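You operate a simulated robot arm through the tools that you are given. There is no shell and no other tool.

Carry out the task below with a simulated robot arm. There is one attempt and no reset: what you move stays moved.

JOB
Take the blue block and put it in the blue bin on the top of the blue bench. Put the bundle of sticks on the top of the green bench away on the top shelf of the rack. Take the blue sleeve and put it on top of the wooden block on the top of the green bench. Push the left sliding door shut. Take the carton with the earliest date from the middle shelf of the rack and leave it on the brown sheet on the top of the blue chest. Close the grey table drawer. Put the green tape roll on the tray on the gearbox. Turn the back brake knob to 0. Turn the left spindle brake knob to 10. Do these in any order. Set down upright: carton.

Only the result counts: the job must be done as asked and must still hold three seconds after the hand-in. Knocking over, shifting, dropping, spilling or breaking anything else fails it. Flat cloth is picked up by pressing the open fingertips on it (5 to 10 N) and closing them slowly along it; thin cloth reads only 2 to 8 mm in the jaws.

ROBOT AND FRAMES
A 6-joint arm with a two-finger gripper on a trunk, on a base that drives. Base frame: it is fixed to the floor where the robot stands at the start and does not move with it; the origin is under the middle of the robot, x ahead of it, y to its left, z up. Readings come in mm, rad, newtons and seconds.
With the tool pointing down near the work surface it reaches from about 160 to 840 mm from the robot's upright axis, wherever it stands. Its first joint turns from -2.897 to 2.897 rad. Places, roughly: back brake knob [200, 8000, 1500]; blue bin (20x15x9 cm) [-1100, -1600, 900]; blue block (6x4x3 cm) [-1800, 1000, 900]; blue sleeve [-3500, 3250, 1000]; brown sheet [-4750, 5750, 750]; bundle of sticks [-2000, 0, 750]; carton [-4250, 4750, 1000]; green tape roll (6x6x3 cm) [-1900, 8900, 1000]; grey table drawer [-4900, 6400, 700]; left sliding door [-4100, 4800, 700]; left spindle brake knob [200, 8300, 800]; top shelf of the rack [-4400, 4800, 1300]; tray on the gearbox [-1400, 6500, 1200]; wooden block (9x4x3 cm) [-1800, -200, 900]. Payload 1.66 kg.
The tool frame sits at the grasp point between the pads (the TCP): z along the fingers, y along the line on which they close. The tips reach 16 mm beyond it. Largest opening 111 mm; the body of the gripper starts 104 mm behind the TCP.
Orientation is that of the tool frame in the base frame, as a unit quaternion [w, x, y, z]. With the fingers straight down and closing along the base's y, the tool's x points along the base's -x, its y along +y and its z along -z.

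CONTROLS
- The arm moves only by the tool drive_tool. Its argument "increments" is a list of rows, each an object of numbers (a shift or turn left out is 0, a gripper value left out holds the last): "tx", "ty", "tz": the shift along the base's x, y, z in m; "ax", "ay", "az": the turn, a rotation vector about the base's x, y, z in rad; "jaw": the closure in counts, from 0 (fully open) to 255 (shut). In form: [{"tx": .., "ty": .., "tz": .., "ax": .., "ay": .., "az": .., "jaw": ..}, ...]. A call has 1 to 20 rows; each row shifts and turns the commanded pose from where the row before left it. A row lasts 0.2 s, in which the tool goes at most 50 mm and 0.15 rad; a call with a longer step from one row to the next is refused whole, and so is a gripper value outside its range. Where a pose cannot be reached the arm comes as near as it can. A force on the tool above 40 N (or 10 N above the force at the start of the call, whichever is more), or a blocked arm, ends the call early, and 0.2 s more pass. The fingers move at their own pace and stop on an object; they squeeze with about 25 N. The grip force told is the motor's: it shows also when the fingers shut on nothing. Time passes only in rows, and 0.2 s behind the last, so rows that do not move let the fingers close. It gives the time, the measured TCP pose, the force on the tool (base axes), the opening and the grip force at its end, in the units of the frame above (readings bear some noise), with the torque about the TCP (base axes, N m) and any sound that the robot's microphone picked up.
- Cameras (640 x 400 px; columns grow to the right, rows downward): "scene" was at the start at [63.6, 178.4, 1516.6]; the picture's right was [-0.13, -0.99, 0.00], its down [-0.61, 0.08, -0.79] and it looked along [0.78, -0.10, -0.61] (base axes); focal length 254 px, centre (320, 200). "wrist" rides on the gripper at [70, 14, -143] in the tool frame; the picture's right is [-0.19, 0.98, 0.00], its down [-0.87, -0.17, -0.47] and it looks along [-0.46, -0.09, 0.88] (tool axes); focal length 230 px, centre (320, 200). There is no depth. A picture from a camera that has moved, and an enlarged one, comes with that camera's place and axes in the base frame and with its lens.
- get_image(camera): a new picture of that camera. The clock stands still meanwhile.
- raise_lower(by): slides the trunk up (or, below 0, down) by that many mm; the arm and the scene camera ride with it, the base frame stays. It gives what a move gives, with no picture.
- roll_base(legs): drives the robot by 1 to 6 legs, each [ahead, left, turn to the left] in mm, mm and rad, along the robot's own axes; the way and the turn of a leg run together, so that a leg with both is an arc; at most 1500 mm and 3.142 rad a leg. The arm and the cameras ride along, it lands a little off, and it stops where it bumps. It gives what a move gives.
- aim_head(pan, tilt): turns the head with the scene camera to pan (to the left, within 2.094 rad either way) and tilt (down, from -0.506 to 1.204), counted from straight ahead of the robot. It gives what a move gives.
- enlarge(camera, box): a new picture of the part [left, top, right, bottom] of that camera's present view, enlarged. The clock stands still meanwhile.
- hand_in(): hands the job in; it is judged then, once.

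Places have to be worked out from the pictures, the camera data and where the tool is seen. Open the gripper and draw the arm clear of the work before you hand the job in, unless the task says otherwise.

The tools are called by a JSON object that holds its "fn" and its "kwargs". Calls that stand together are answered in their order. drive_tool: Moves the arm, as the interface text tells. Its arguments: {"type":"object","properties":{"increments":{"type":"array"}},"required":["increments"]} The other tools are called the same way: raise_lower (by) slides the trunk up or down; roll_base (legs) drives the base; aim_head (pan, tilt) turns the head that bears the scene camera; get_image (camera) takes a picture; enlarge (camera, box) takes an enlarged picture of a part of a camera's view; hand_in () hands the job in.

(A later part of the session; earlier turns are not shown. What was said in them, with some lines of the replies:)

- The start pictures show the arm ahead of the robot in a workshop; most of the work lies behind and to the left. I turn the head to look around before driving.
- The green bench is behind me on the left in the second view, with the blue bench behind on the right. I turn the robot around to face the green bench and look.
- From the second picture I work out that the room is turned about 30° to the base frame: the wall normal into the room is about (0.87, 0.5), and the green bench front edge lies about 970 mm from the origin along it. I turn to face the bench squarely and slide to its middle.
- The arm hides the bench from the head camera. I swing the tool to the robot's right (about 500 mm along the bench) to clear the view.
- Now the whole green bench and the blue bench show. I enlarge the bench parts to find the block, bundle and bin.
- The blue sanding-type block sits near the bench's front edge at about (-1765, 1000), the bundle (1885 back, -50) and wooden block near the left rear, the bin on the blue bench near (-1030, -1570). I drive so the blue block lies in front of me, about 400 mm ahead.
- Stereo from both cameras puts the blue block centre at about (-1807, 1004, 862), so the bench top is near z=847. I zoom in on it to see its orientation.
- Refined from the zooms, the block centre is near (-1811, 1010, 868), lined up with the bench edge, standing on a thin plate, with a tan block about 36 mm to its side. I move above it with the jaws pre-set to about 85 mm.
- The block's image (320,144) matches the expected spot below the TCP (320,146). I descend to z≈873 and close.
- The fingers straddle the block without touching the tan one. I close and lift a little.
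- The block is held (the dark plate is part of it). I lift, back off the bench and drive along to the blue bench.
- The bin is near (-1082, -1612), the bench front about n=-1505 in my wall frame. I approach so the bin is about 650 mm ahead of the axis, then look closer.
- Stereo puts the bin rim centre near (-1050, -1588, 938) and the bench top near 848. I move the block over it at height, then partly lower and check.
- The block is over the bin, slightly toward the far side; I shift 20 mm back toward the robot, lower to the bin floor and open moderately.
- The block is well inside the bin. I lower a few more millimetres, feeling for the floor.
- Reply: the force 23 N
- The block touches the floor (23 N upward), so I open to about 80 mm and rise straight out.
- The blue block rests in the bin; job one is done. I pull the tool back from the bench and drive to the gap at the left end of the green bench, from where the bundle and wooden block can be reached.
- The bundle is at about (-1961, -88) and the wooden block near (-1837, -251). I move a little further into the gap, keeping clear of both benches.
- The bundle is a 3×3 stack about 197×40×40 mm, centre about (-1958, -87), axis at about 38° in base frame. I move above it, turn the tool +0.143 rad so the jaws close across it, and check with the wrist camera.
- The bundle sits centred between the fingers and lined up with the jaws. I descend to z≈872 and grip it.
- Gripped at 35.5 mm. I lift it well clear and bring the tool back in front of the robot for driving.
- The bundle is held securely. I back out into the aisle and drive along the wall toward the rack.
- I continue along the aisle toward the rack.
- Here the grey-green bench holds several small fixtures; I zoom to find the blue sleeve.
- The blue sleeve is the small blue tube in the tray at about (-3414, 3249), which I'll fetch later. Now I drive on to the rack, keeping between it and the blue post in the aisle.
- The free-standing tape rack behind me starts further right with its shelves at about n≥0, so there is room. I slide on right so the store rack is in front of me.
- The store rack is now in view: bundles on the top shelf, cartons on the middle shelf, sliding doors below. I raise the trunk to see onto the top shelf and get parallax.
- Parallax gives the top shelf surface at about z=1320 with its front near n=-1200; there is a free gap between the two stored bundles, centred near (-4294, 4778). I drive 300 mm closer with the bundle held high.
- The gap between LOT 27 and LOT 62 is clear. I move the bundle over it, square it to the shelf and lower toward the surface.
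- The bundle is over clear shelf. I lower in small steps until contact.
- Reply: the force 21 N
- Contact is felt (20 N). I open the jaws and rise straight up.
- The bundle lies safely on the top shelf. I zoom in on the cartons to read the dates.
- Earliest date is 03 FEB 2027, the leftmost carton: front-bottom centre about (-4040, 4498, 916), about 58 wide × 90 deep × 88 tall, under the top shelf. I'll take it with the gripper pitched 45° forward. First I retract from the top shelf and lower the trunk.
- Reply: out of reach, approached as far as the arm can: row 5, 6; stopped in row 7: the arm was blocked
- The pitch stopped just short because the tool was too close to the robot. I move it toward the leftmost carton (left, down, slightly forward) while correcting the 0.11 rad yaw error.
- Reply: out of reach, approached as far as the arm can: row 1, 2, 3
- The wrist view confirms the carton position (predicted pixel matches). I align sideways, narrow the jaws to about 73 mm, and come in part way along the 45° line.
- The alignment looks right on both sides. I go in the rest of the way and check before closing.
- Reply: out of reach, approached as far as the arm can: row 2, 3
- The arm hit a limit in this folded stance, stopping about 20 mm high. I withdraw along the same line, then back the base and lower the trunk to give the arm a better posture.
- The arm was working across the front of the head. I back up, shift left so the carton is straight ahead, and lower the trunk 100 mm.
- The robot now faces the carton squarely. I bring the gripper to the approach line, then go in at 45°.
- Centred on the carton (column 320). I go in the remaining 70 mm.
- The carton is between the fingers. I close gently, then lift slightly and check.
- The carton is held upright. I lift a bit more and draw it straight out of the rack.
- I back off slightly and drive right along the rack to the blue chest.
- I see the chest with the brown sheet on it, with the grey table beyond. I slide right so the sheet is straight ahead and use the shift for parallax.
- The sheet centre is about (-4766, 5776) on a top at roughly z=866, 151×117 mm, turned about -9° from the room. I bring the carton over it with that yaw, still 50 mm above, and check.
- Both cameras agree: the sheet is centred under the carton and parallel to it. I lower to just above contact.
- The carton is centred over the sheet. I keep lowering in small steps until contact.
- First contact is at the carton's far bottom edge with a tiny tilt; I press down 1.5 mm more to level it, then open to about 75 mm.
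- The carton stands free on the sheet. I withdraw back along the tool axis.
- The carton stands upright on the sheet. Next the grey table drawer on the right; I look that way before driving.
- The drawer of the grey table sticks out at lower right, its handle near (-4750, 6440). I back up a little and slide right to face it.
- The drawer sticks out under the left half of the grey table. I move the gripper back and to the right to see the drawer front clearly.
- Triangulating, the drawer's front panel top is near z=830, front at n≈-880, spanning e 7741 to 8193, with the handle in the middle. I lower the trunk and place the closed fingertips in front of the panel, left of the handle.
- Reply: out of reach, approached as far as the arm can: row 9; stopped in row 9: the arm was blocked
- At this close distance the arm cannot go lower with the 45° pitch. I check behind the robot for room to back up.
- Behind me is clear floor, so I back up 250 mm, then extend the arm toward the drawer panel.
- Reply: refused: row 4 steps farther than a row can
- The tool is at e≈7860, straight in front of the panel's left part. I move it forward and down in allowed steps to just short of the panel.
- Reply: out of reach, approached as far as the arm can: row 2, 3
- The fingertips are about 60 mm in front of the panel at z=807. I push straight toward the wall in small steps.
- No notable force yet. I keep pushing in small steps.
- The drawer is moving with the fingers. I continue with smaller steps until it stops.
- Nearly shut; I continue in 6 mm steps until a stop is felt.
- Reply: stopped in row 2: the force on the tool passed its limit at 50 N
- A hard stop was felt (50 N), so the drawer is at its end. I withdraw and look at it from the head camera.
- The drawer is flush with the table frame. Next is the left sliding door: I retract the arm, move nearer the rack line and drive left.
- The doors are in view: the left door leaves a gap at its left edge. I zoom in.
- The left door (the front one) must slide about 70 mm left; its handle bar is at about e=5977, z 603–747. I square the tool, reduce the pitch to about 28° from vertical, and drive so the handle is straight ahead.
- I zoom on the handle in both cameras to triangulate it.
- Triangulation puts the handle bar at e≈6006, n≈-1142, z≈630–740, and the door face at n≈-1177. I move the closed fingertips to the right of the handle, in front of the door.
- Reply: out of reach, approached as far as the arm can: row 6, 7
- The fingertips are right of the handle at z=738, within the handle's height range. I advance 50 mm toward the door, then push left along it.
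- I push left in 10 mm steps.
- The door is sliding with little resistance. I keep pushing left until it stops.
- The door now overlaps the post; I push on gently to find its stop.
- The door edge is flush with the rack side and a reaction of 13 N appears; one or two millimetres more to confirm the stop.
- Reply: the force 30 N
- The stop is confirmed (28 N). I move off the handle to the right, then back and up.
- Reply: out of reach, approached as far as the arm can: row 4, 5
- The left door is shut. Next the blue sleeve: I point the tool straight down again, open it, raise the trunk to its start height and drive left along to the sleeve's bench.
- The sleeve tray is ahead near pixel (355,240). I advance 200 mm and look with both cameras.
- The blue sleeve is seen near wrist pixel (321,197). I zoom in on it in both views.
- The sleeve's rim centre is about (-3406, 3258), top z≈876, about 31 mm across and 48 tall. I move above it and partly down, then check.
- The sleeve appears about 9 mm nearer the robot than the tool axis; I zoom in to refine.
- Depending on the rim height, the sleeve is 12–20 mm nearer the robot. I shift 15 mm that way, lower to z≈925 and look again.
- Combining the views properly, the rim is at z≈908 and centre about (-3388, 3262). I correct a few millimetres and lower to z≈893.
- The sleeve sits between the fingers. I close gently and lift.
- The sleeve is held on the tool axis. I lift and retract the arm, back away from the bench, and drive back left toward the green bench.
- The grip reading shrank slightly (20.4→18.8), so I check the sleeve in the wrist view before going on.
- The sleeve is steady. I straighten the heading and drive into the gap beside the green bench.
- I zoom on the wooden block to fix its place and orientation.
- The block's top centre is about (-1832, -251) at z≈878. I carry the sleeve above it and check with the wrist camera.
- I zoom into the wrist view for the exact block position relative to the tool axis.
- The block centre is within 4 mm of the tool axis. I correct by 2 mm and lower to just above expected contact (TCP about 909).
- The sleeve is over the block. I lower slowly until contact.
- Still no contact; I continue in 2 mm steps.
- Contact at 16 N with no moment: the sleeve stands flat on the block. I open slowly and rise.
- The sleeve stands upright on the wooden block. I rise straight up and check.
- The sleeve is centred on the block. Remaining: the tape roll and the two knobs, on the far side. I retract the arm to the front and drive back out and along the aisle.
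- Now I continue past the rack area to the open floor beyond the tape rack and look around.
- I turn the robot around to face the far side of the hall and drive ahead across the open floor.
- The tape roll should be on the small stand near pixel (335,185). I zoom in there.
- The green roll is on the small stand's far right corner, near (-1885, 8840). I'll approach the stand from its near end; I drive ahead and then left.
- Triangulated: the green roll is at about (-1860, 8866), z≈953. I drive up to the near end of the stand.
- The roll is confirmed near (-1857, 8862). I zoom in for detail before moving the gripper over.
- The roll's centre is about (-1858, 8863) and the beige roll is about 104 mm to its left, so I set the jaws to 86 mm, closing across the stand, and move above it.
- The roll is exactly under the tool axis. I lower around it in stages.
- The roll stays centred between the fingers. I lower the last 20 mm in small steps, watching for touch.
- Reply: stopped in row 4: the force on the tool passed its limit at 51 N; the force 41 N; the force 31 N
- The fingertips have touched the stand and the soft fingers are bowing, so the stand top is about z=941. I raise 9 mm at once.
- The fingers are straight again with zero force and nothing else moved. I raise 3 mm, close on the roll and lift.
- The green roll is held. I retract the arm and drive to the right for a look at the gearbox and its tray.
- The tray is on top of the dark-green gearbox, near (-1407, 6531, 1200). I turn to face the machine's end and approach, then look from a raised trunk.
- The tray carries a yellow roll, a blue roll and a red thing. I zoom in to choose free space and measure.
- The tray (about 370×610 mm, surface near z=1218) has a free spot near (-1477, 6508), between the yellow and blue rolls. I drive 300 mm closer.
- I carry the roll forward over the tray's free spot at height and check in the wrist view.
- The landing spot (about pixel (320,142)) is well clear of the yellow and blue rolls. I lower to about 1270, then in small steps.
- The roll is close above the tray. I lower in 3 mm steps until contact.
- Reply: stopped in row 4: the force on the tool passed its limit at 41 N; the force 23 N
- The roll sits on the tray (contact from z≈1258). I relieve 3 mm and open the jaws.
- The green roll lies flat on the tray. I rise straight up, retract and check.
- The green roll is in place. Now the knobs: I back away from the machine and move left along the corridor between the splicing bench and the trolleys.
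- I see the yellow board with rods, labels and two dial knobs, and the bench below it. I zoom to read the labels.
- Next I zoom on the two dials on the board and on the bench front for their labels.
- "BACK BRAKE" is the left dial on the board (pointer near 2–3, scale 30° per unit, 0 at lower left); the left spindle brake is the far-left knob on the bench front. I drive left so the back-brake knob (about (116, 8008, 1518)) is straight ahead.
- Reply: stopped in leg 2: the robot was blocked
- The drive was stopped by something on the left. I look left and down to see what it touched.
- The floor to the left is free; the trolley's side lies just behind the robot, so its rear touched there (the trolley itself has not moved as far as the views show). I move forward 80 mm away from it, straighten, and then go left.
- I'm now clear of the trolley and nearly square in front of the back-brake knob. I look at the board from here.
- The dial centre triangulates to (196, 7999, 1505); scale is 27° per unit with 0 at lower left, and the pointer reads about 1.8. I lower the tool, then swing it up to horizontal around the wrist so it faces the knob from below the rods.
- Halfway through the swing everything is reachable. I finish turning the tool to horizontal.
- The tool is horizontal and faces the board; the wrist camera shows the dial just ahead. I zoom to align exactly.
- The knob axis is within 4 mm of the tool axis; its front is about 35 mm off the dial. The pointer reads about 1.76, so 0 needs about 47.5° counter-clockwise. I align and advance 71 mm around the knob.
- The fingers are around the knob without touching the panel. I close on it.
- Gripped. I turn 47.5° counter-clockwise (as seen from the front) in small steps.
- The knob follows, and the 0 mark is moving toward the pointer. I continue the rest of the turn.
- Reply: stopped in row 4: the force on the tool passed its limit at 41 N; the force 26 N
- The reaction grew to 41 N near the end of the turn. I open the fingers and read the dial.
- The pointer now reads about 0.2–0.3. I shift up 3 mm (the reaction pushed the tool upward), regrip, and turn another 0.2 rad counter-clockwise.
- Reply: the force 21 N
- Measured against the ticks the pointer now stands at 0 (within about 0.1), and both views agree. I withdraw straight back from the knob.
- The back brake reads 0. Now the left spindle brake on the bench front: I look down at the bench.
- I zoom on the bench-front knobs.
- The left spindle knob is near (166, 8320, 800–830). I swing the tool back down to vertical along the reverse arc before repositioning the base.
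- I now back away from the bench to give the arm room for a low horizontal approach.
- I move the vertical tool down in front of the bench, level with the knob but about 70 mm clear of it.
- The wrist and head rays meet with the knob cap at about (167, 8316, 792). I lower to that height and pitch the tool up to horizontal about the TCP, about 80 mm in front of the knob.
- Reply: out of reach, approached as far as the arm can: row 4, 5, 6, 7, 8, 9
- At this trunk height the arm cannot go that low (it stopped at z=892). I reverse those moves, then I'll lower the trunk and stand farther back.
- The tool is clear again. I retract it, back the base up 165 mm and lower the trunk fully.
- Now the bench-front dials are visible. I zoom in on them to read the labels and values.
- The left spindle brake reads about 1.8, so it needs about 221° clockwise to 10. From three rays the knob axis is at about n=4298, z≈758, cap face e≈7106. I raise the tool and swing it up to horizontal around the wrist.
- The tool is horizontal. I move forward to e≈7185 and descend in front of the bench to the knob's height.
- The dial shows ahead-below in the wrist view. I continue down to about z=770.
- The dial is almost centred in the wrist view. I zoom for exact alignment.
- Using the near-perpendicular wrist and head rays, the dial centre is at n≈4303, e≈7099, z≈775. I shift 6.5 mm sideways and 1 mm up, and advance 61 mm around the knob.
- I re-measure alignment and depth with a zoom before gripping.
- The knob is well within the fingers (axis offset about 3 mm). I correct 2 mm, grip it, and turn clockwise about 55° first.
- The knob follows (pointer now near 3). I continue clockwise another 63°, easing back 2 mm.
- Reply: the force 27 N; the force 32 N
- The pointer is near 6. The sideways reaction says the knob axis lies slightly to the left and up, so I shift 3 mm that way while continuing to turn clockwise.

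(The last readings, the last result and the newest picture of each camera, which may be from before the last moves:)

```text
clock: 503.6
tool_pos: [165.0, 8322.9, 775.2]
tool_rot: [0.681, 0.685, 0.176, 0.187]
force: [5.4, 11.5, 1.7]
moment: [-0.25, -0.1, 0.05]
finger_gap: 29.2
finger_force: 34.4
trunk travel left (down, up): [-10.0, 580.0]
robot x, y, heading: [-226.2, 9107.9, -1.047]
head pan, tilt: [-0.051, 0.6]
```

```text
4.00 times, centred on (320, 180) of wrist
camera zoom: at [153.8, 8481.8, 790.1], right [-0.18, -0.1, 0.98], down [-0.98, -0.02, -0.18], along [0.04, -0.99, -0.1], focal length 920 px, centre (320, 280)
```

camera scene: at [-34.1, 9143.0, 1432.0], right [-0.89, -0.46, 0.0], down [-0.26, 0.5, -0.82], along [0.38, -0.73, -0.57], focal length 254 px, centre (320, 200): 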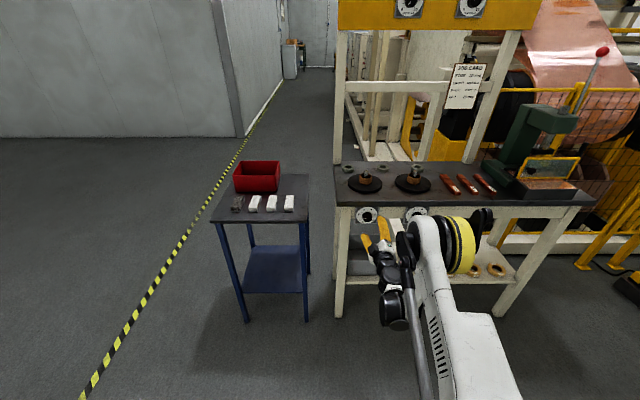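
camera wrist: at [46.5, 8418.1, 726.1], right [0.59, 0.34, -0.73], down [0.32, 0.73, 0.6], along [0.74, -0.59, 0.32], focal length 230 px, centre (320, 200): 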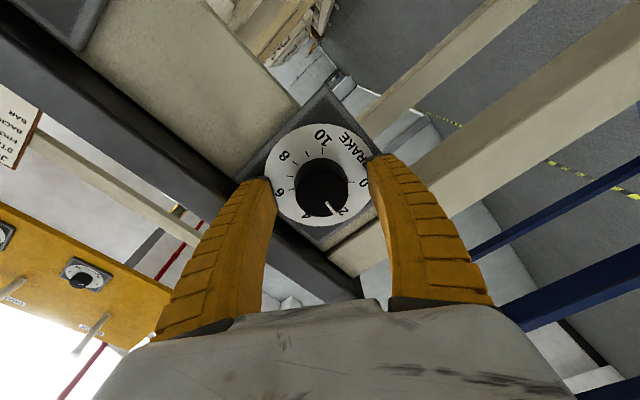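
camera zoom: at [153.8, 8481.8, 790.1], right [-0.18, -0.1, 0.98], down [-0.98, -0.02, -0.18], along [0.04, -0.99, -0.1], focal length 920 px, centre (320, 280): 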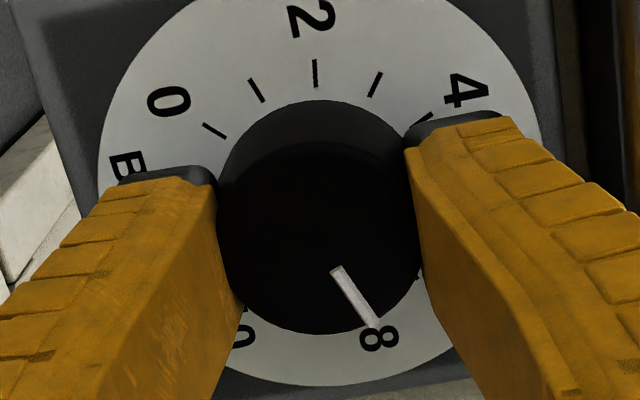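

The pointer reads about 7.8. Roughly 59° remain; I continue clockwise in two parts.

{"fn": "drive_tool", "kwargs": {"increments": [{"ax": 0.0685, "ay": -0.1186}, {"ax": 0.0685, "ay": -0.1186}, {"ax": 0.0685, "ay": -0.1186}, {"ax": 0.0685, "ay": -0.1186}, {}]}}

{"fn": "enlarge", "kwargs": {"camera": "wrist", "box": [240, 130, 400, 230]}}

```text
clock: 504.8
tool_pos: [165.6, 8323.6, 775.5]
tool_rot: [0.606, 0.708, -0.016, 0.364]
force: [1.0, 12.1, -2.1]
moment: [-0.12, -0.09, -0.09]
finger_gap: 29.5
finger_force: 33.5
trunk travel left (down, up): [-10.0, 580.0]
robot x, y, heading: [-230.4, 9109.2, -1.052]
head pan, tilt: [-0.051, 0.6]
```

```text
4.00 times, centred on (320, 180) of wrist
camera zoom: at [138.2, 8472.6, 824.5], right [-0.59, -0.34, 0.73], down [-0.79, 0.09, -0.6], along [0.14, -0.93, -0.33], focal length 920 px, centre (320, 280)
```

zoom: 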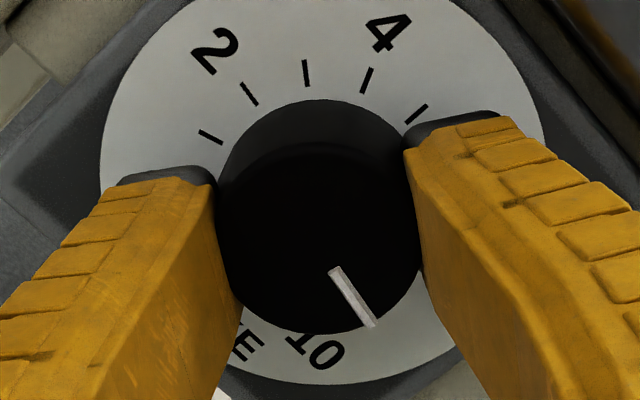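

Now about 8.8. I turn a further 0.56 rad and check.

{"fn": "drive_tool", "kwargs": {"increments": [{"ax": 0.07, "ay": -0.1212}, {"ax": 0.07, "ay": -0.1212}, {"ax": 0.07, "ay": -0.1212}, {"ax": 0.07, "ay": -0.1212}, {}]}}

{"fn": "enlarge", "kwargs": {"camera": "wrist", "box": [240, 130, 400, 230]}}

```text
clock: 506.0
tool_pos: [166.0, 8324.5, 774.2]
tool_rot: [0.479, 0.677, -0.21, 0.518]
force: [1.1, -0.4, 9.3]
moment: [-0.04, 0.02, -0.24]
finger_gap: 29.8
finger_force: 33.5
trunk travel left (down, up): [-10.0, 580.0]
robot x, y, heading: [-226.0, 9114.0, -1.045]
head pan, tilt: [-0.051, 0.6]
```

```text
4.00 times, centred on (320, 180) of wrist
camera zoom: at [108.7, 8455.7, 844.5], right [-0.84, -0.48, 0.25], down [-0.43, 0.3, -0.85], along [0.34, -0.82, -0.46], focal length 920 px, centre (320, 280)
```

zoom: 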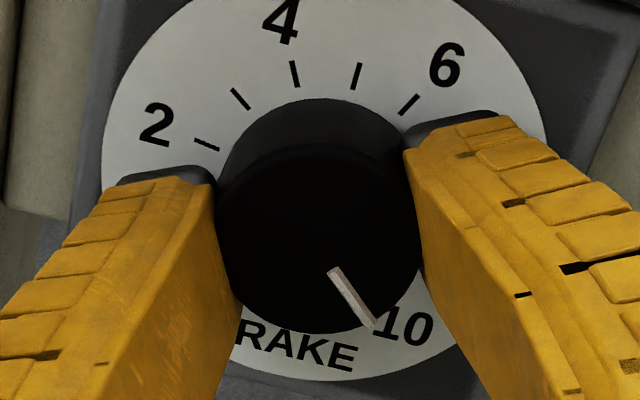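

The pointer now lines up with 10. I open the fingers and verify.

{"fn": "drive_tool", "kwargs": {"increments": [{"jaw": 160}, {"jaw": 110}, {"jaw": 90}, {}]}}

{"fn": "enlarge", "kwargs": {"camera": "wrist", "box": [240, 130, 400, 230]}}

{"fn": "enlarge", "kwargs": {"camera": "scene", "box": [350, 200, 390, 225]}}

```text
clock: 507.0
tool_pos: [166.6, 8324.4, 774.6]
tool_rot: [0.479, 0.677, -0.209, 0.517]
force: [0.7, 0.1, 0.2]
moment: [0.0, 0.0, 0.01]
finger_gap: 73.6
finger_force: 1.3
trunk travel left (down, up): [-10.0, 580.0]
robot x, y, heading: [-231.0, 9112.7, -1.043]
head pan, tilt: [-0.051, 0.6]
```

```text
4.00 times, centred on (320, 180) of wrist
camera zoom: at [109.2, 8455.6, 843.7], right [-0.84, -0.48, 0.25], down [-0.43, 0.3, -0.85], along [0.34, -0.82, -0.46], focal length 920 px, centre (320, 280)
```

zoom: 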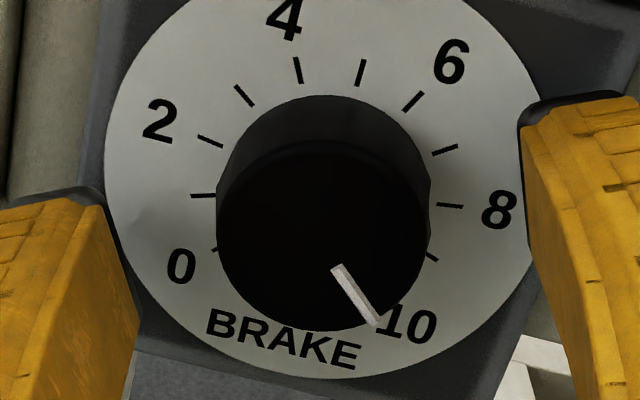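

```text
16.00 times, centred on (370, 212) of scene
camera zoom: at [-34.1, 9143.1, 1432.0], right [-0.89, -0.46, 0.0], down [-0.26, 0.5, -0.83], along [0.38, -0.73, -0.56], focal length 4063 px, centre (-480, 0)
```

zoom: 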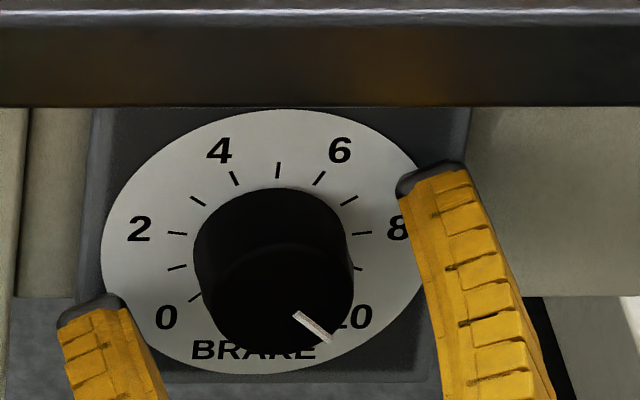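

The dial reads 10 within about 0.1. I withdraw straight back and take another look from a distance.

{"fn": "drive_tool", "kwargs": {"increments": [{"tx": -0.01, "ty": 0.0173}, {"tx": -0.02, "ty": 0.0346}, {"tx": -0.01, "ty": 0.0173}, {}]}}

{"fn": "get_image", "kwargs": {"camera": "wrist"}}

{"fn": "enlarge", "kwargs": {"camera": "wrist", "box": [272, 130, 368, 190]}}

{"fn": "enlarge", "kwargs": {"camera": "scene", "box": [350, 200, 390, 225]}}

```text
clock: 508.0
tool_pos: [135.3, 8375.8, 777.3]
tool_rot: [0.48, 0.677, -0.209, 0.517]
force: [0.0, -0.1, 0.2]
moment: [0.0, 0.02, -0.02]
finger_gap: 73.3
finger_force: 1.3
out of reach, approached as far as the arm can: row 3
trunk travel left (down, up): [-10.0, 580.0]
robot x, y, heading: [-226.1, 9109.7, -1.047]
head pan, tilt: [-0.051, 0.6]
```

```text
taken
camera wrist: at [78.1, 8508.3, 847.2], right [-0.84, -0.48, 0.25], down [-0.43, 0.3, -0.85], along [0.34, -0.82, -0.46], focal length 230 px, centre (320, 200)
```

wrist: 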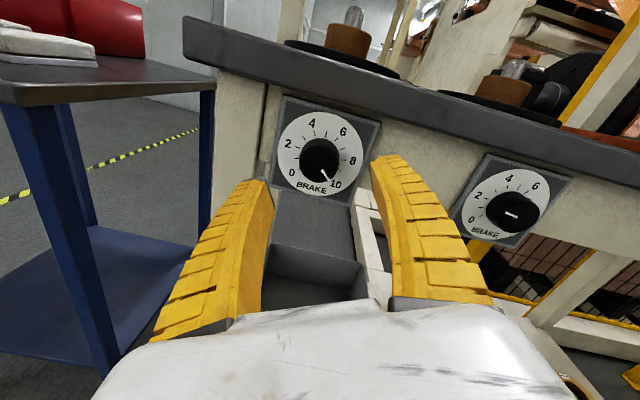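

```text
6.67 times, centred on (320, 160) of wrist
camera zoom: at [78.1, 8508.3, 847.2], right [-0.84, -0.48, 0.25], down [-0.43, 0.3, -0.85], along [0.34, -0.82, -0.46], focal length 1534 px, centre (320, 467)
```

zoom: 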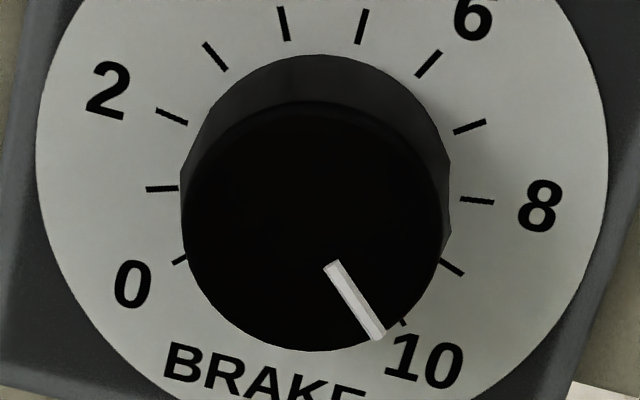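

```text
16.00 times, centred on (370, 212) of scene
camera zoom: at [-34.1, 9143.1, 1432.0], right [-0.89, -0.46, 0.0], down [-0.26, 0.5, -0.83], along [0.38, -0.73, -0.56], focal length 4063 px, centre (-480, 0)
```

zoom: 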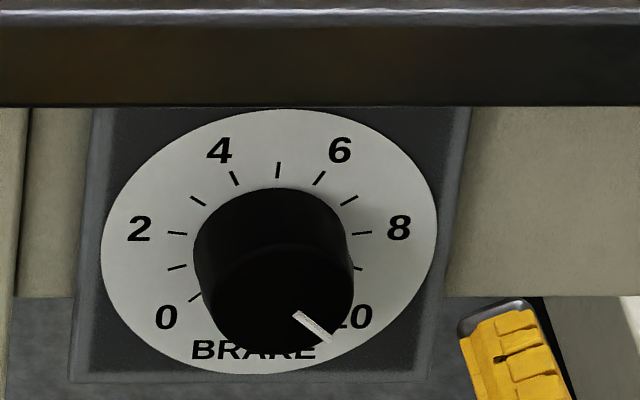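

From the square-on view the left spindle brake computes to about 9.94, i.e. 10. I back the base away, open the gripper fully, and re-check the back-brake dial from here.

{"fn": "roll_base", "kwargs": {"legs": [[-150, 0, 0]]}}

{"fn": "drive_tool", "kwargs": {"increments": [{"jaw": 0, "tz": 0.02}, {"tz": 0.03}, {}]}}

{"fn": "raise_lower", "kwargs": {"by": 200}}

{"fn": "aim_head", "kwargs": {"pan": -0.15, "tilt": 0.2}}

{"fn": "get_image", "kwargs": {"camera": "scene"}}

```text
clock: 509.4
tool_pos: [59.0, 8506.3, 777.6]
tool_rot: [0.479, 0.677, -0.209, 0.517]
force: [0.8, 0.8, 0.2]
moment: [0.01, 0.0, 0.0]
finger_gap: 73.5
finger_force: 1.2
trunk travel left (down, up): [-10.0, 580.0]
robot x, y, heading: [-298.8, 9239.7, -1.045]
head pan, tilt: [-0.051, 0.6]
```

```text
clock: 510.2
tool_pos: [59.3, 8506.0, 825.5]
tool_rot: [0.48, 0.677, -0.209, 0.517]
force: [0.4, 0.1, 0.0]
moment: [-0.01, 0.01, 0.01]
finger_gap: 110.5
finger_force: 0.1
trunk travel left (down, up): [-10.0, 580.0]
robot x, y, heading: [-299.4, 9237.1, -1.049]
head pan, tilt: [-0.051, 0.6]
```

```text
clock: 512.4
tool_pos: [58.8, 8507.1, 1025.9]
tool_rot: [0.48, 0.677, -0.21, 0.517]
force: [-0.8, 0.0, 0.6]
moment: [0.02, 0.02, -0.04]
finger_gap: 110.9
finger_force: 0.0
trunk travel left (down, up): [-210.0, 380.0]
robot x, y, heading: [-305.7, 9237.1, -1.052]
head pan, tilt: [-0.051, 0.6]
```

```text
clock: 513.2
tool_pos: [59.1, 8508.3, 1025.9]
tool_rot: [0.479, 0.678, -0.209, 0.518]
force: [0.0, 0.2, 0.5]
moment: [-0.02, 0.01, 0.0]
finger_gap: 110.7
finger_force: 0.1
trunk travel left (down, up): [-210.0, 380.0]
robot x, y, heading: [-305.7, 9242.1, -1.046]
head pan, tilt: [-0.15, 0.201]
```

```text
taken
camera scene: at [-115.8, 9265.8, 1668.7], right [-0.93, -0.36, 0.0], down [-0.07, 0.19, -0.98], along [0.36, -0.91, -0.2], focal length 254 px, centre (320, 200)
```

scene: 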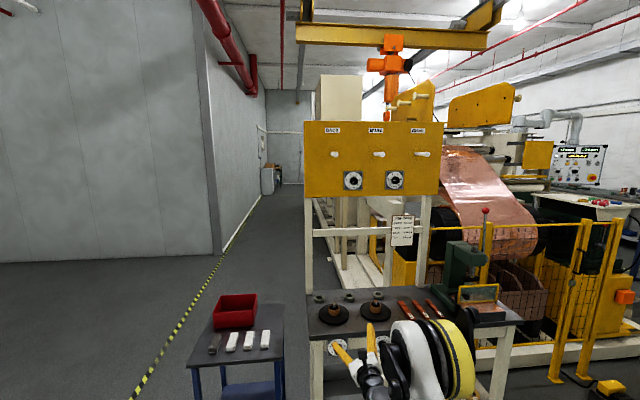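

{"fn": "enlarge", "kwargs": {"camera": "scene", "box": [340, 168, 366, 192]}}

{"fn": "enlarge", "kwargs": {"camera": "scene", "box": [322, 335, 354, 355]}}

```text
16.00 times, centred on (353, 180) of scene
camera zoom: at [-115.8, 9265.8, 1668.7], right [-0.93, -0.36, 0.0], down [-0.07, 0.19, -0.98], along [0.36, -0.91, -0.2], focal length 4063 px, centre (-208, 520)
```

zoom: 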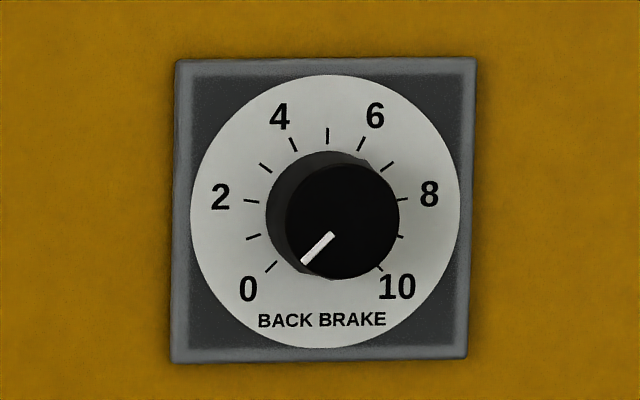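

```text
16.00 times, centred on (338, 345) of scene
camera zoom: at [-115.8, 9265.8, 1668.7], right [-0.93, -0.36, 0.0], down [-0.07, 0.19, -0.98], along [0.36, -0.91, -0.2], focal length 4063 px, centre (32, -2120)
```

zoom: 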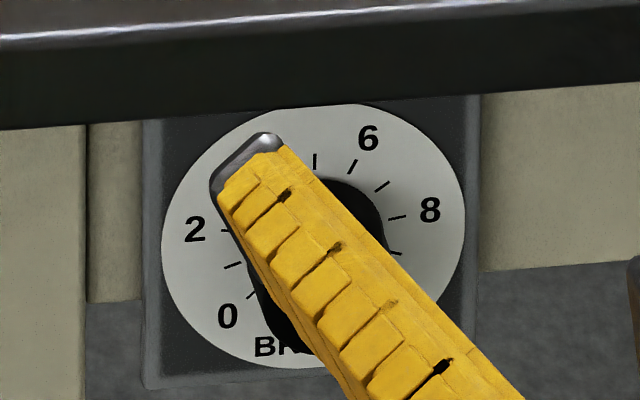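

The back brake is exactly at 0. As a last check I glance at the trolley I brushed past.

{"fn": "aim_head", "kwargs": {"pan": -1.5, "tilt": 0.6}}

{"fn": "get_image", "kwargs": {"camera": "scene"}}

{"fn": "aim_head", "kwargs": {"pan": -2.09, "tilt": 0.7}}

{"fn": "get_image", "kwargs": {"camera": "scene"}}

```text
clock: 514.8
tool_pos: [58.9, 8508.3, 1025.4]
tool_rot: [0.48, 0.677, -0.21, 0.517]
force: [-0.4, 0.1, -0.1]
moment: [-0.01, 0.0, -0.01]
finger_gap: 110.9
finger_force: 0.1
trunk travel left (down, up): [-210.0, 380.0]
robot x, y, heading: [-302.0, 9242.2, -1.051]
head pan, tilt: [-1.499, 0.6]
```

```text
taken
camera scene: at [-223.0, 9303.0, 1632.0], right [-0.56, 0.83, 0.0], down [0.47, 0.32, -0.83], along [-0.68, -0.46, -0.56], focal length 254 px, centre (320, 200)
```

scene: 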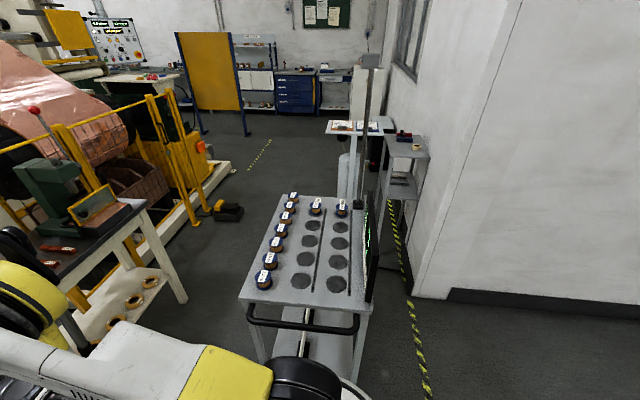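

```text
clock: 515.7
tool_pos: [58.8, 8508.1, 1024.6]
tool_rot: [0.481, 0.676, -0.211, 0.516]
force: [-0.2, -0.3, 0.3]
moment: [-0.03, 0.01, -0.02]
finger_gap: 110.7
finger_force: 0.0
trunk travel left (down, up): [-210.0, 380.0]
robot x, y, heading: [-298.9, 9242.2, -1.047]
head pan, tilt: [-2.089, 0.7]
```

```text
taken
camera scene: at [-234.7, 9352.1, 1623.4], right [-0.01, 1.0, 0.0], down [0.64, 0.0, -0.77], along [-0.77, 0.0, -0.64], focal length 254 px, centre (320, 200)
```

scene: 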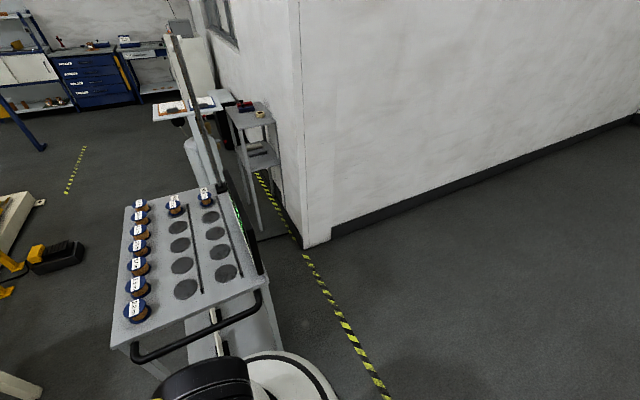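

Trolley and spools stand in order, the gripper is open and the arm clear of the work. All nine jobs are done, so I hand in.

{"fn": "hand_in", "kwargs": {}}

```text
The job is handed in.
```

I finished all nine jobs and handed in with the gripper open and the arm clear of the work. I don't have the verdict; this is what I saw before handing in:

| Job | Result |
|---|---|
| Blue block | In the blue bin on the blue bench |
| Bundle of sticks (LOT 56) | On the top shelf of the rack, between LOT 27 and LOT 62 |
| Blue sleeve | Standing upright, centred on the wooden block |
| Left sliding door | Pushed left until it hit its stop |
| Carton | The earliest was USE BY 03 FEB 2027; it stands upright on the brown sheet |
| Grey table drawer | Pushed in until it hit its stop |
| Green tape roll | Lying flat on the gearbox tray, clear of the other rolls |
| Back brake knob | Reads 0 |
| Left spindle brake knob | Reads about 9.94, so effectively 10 |

**Contacts with other things:**
- **Spool trolley:** near the splicing bench the base was stopped by something, most likely the spool trolley behind it. By the camera views the trolley moved about a centimetre at most, and its spools are still standing.
- **Tape stand:** when I picked up the tape roll, the fingertips pressed on the stand top with about 50 N. Nothing on the stand looked shifted afterwards.
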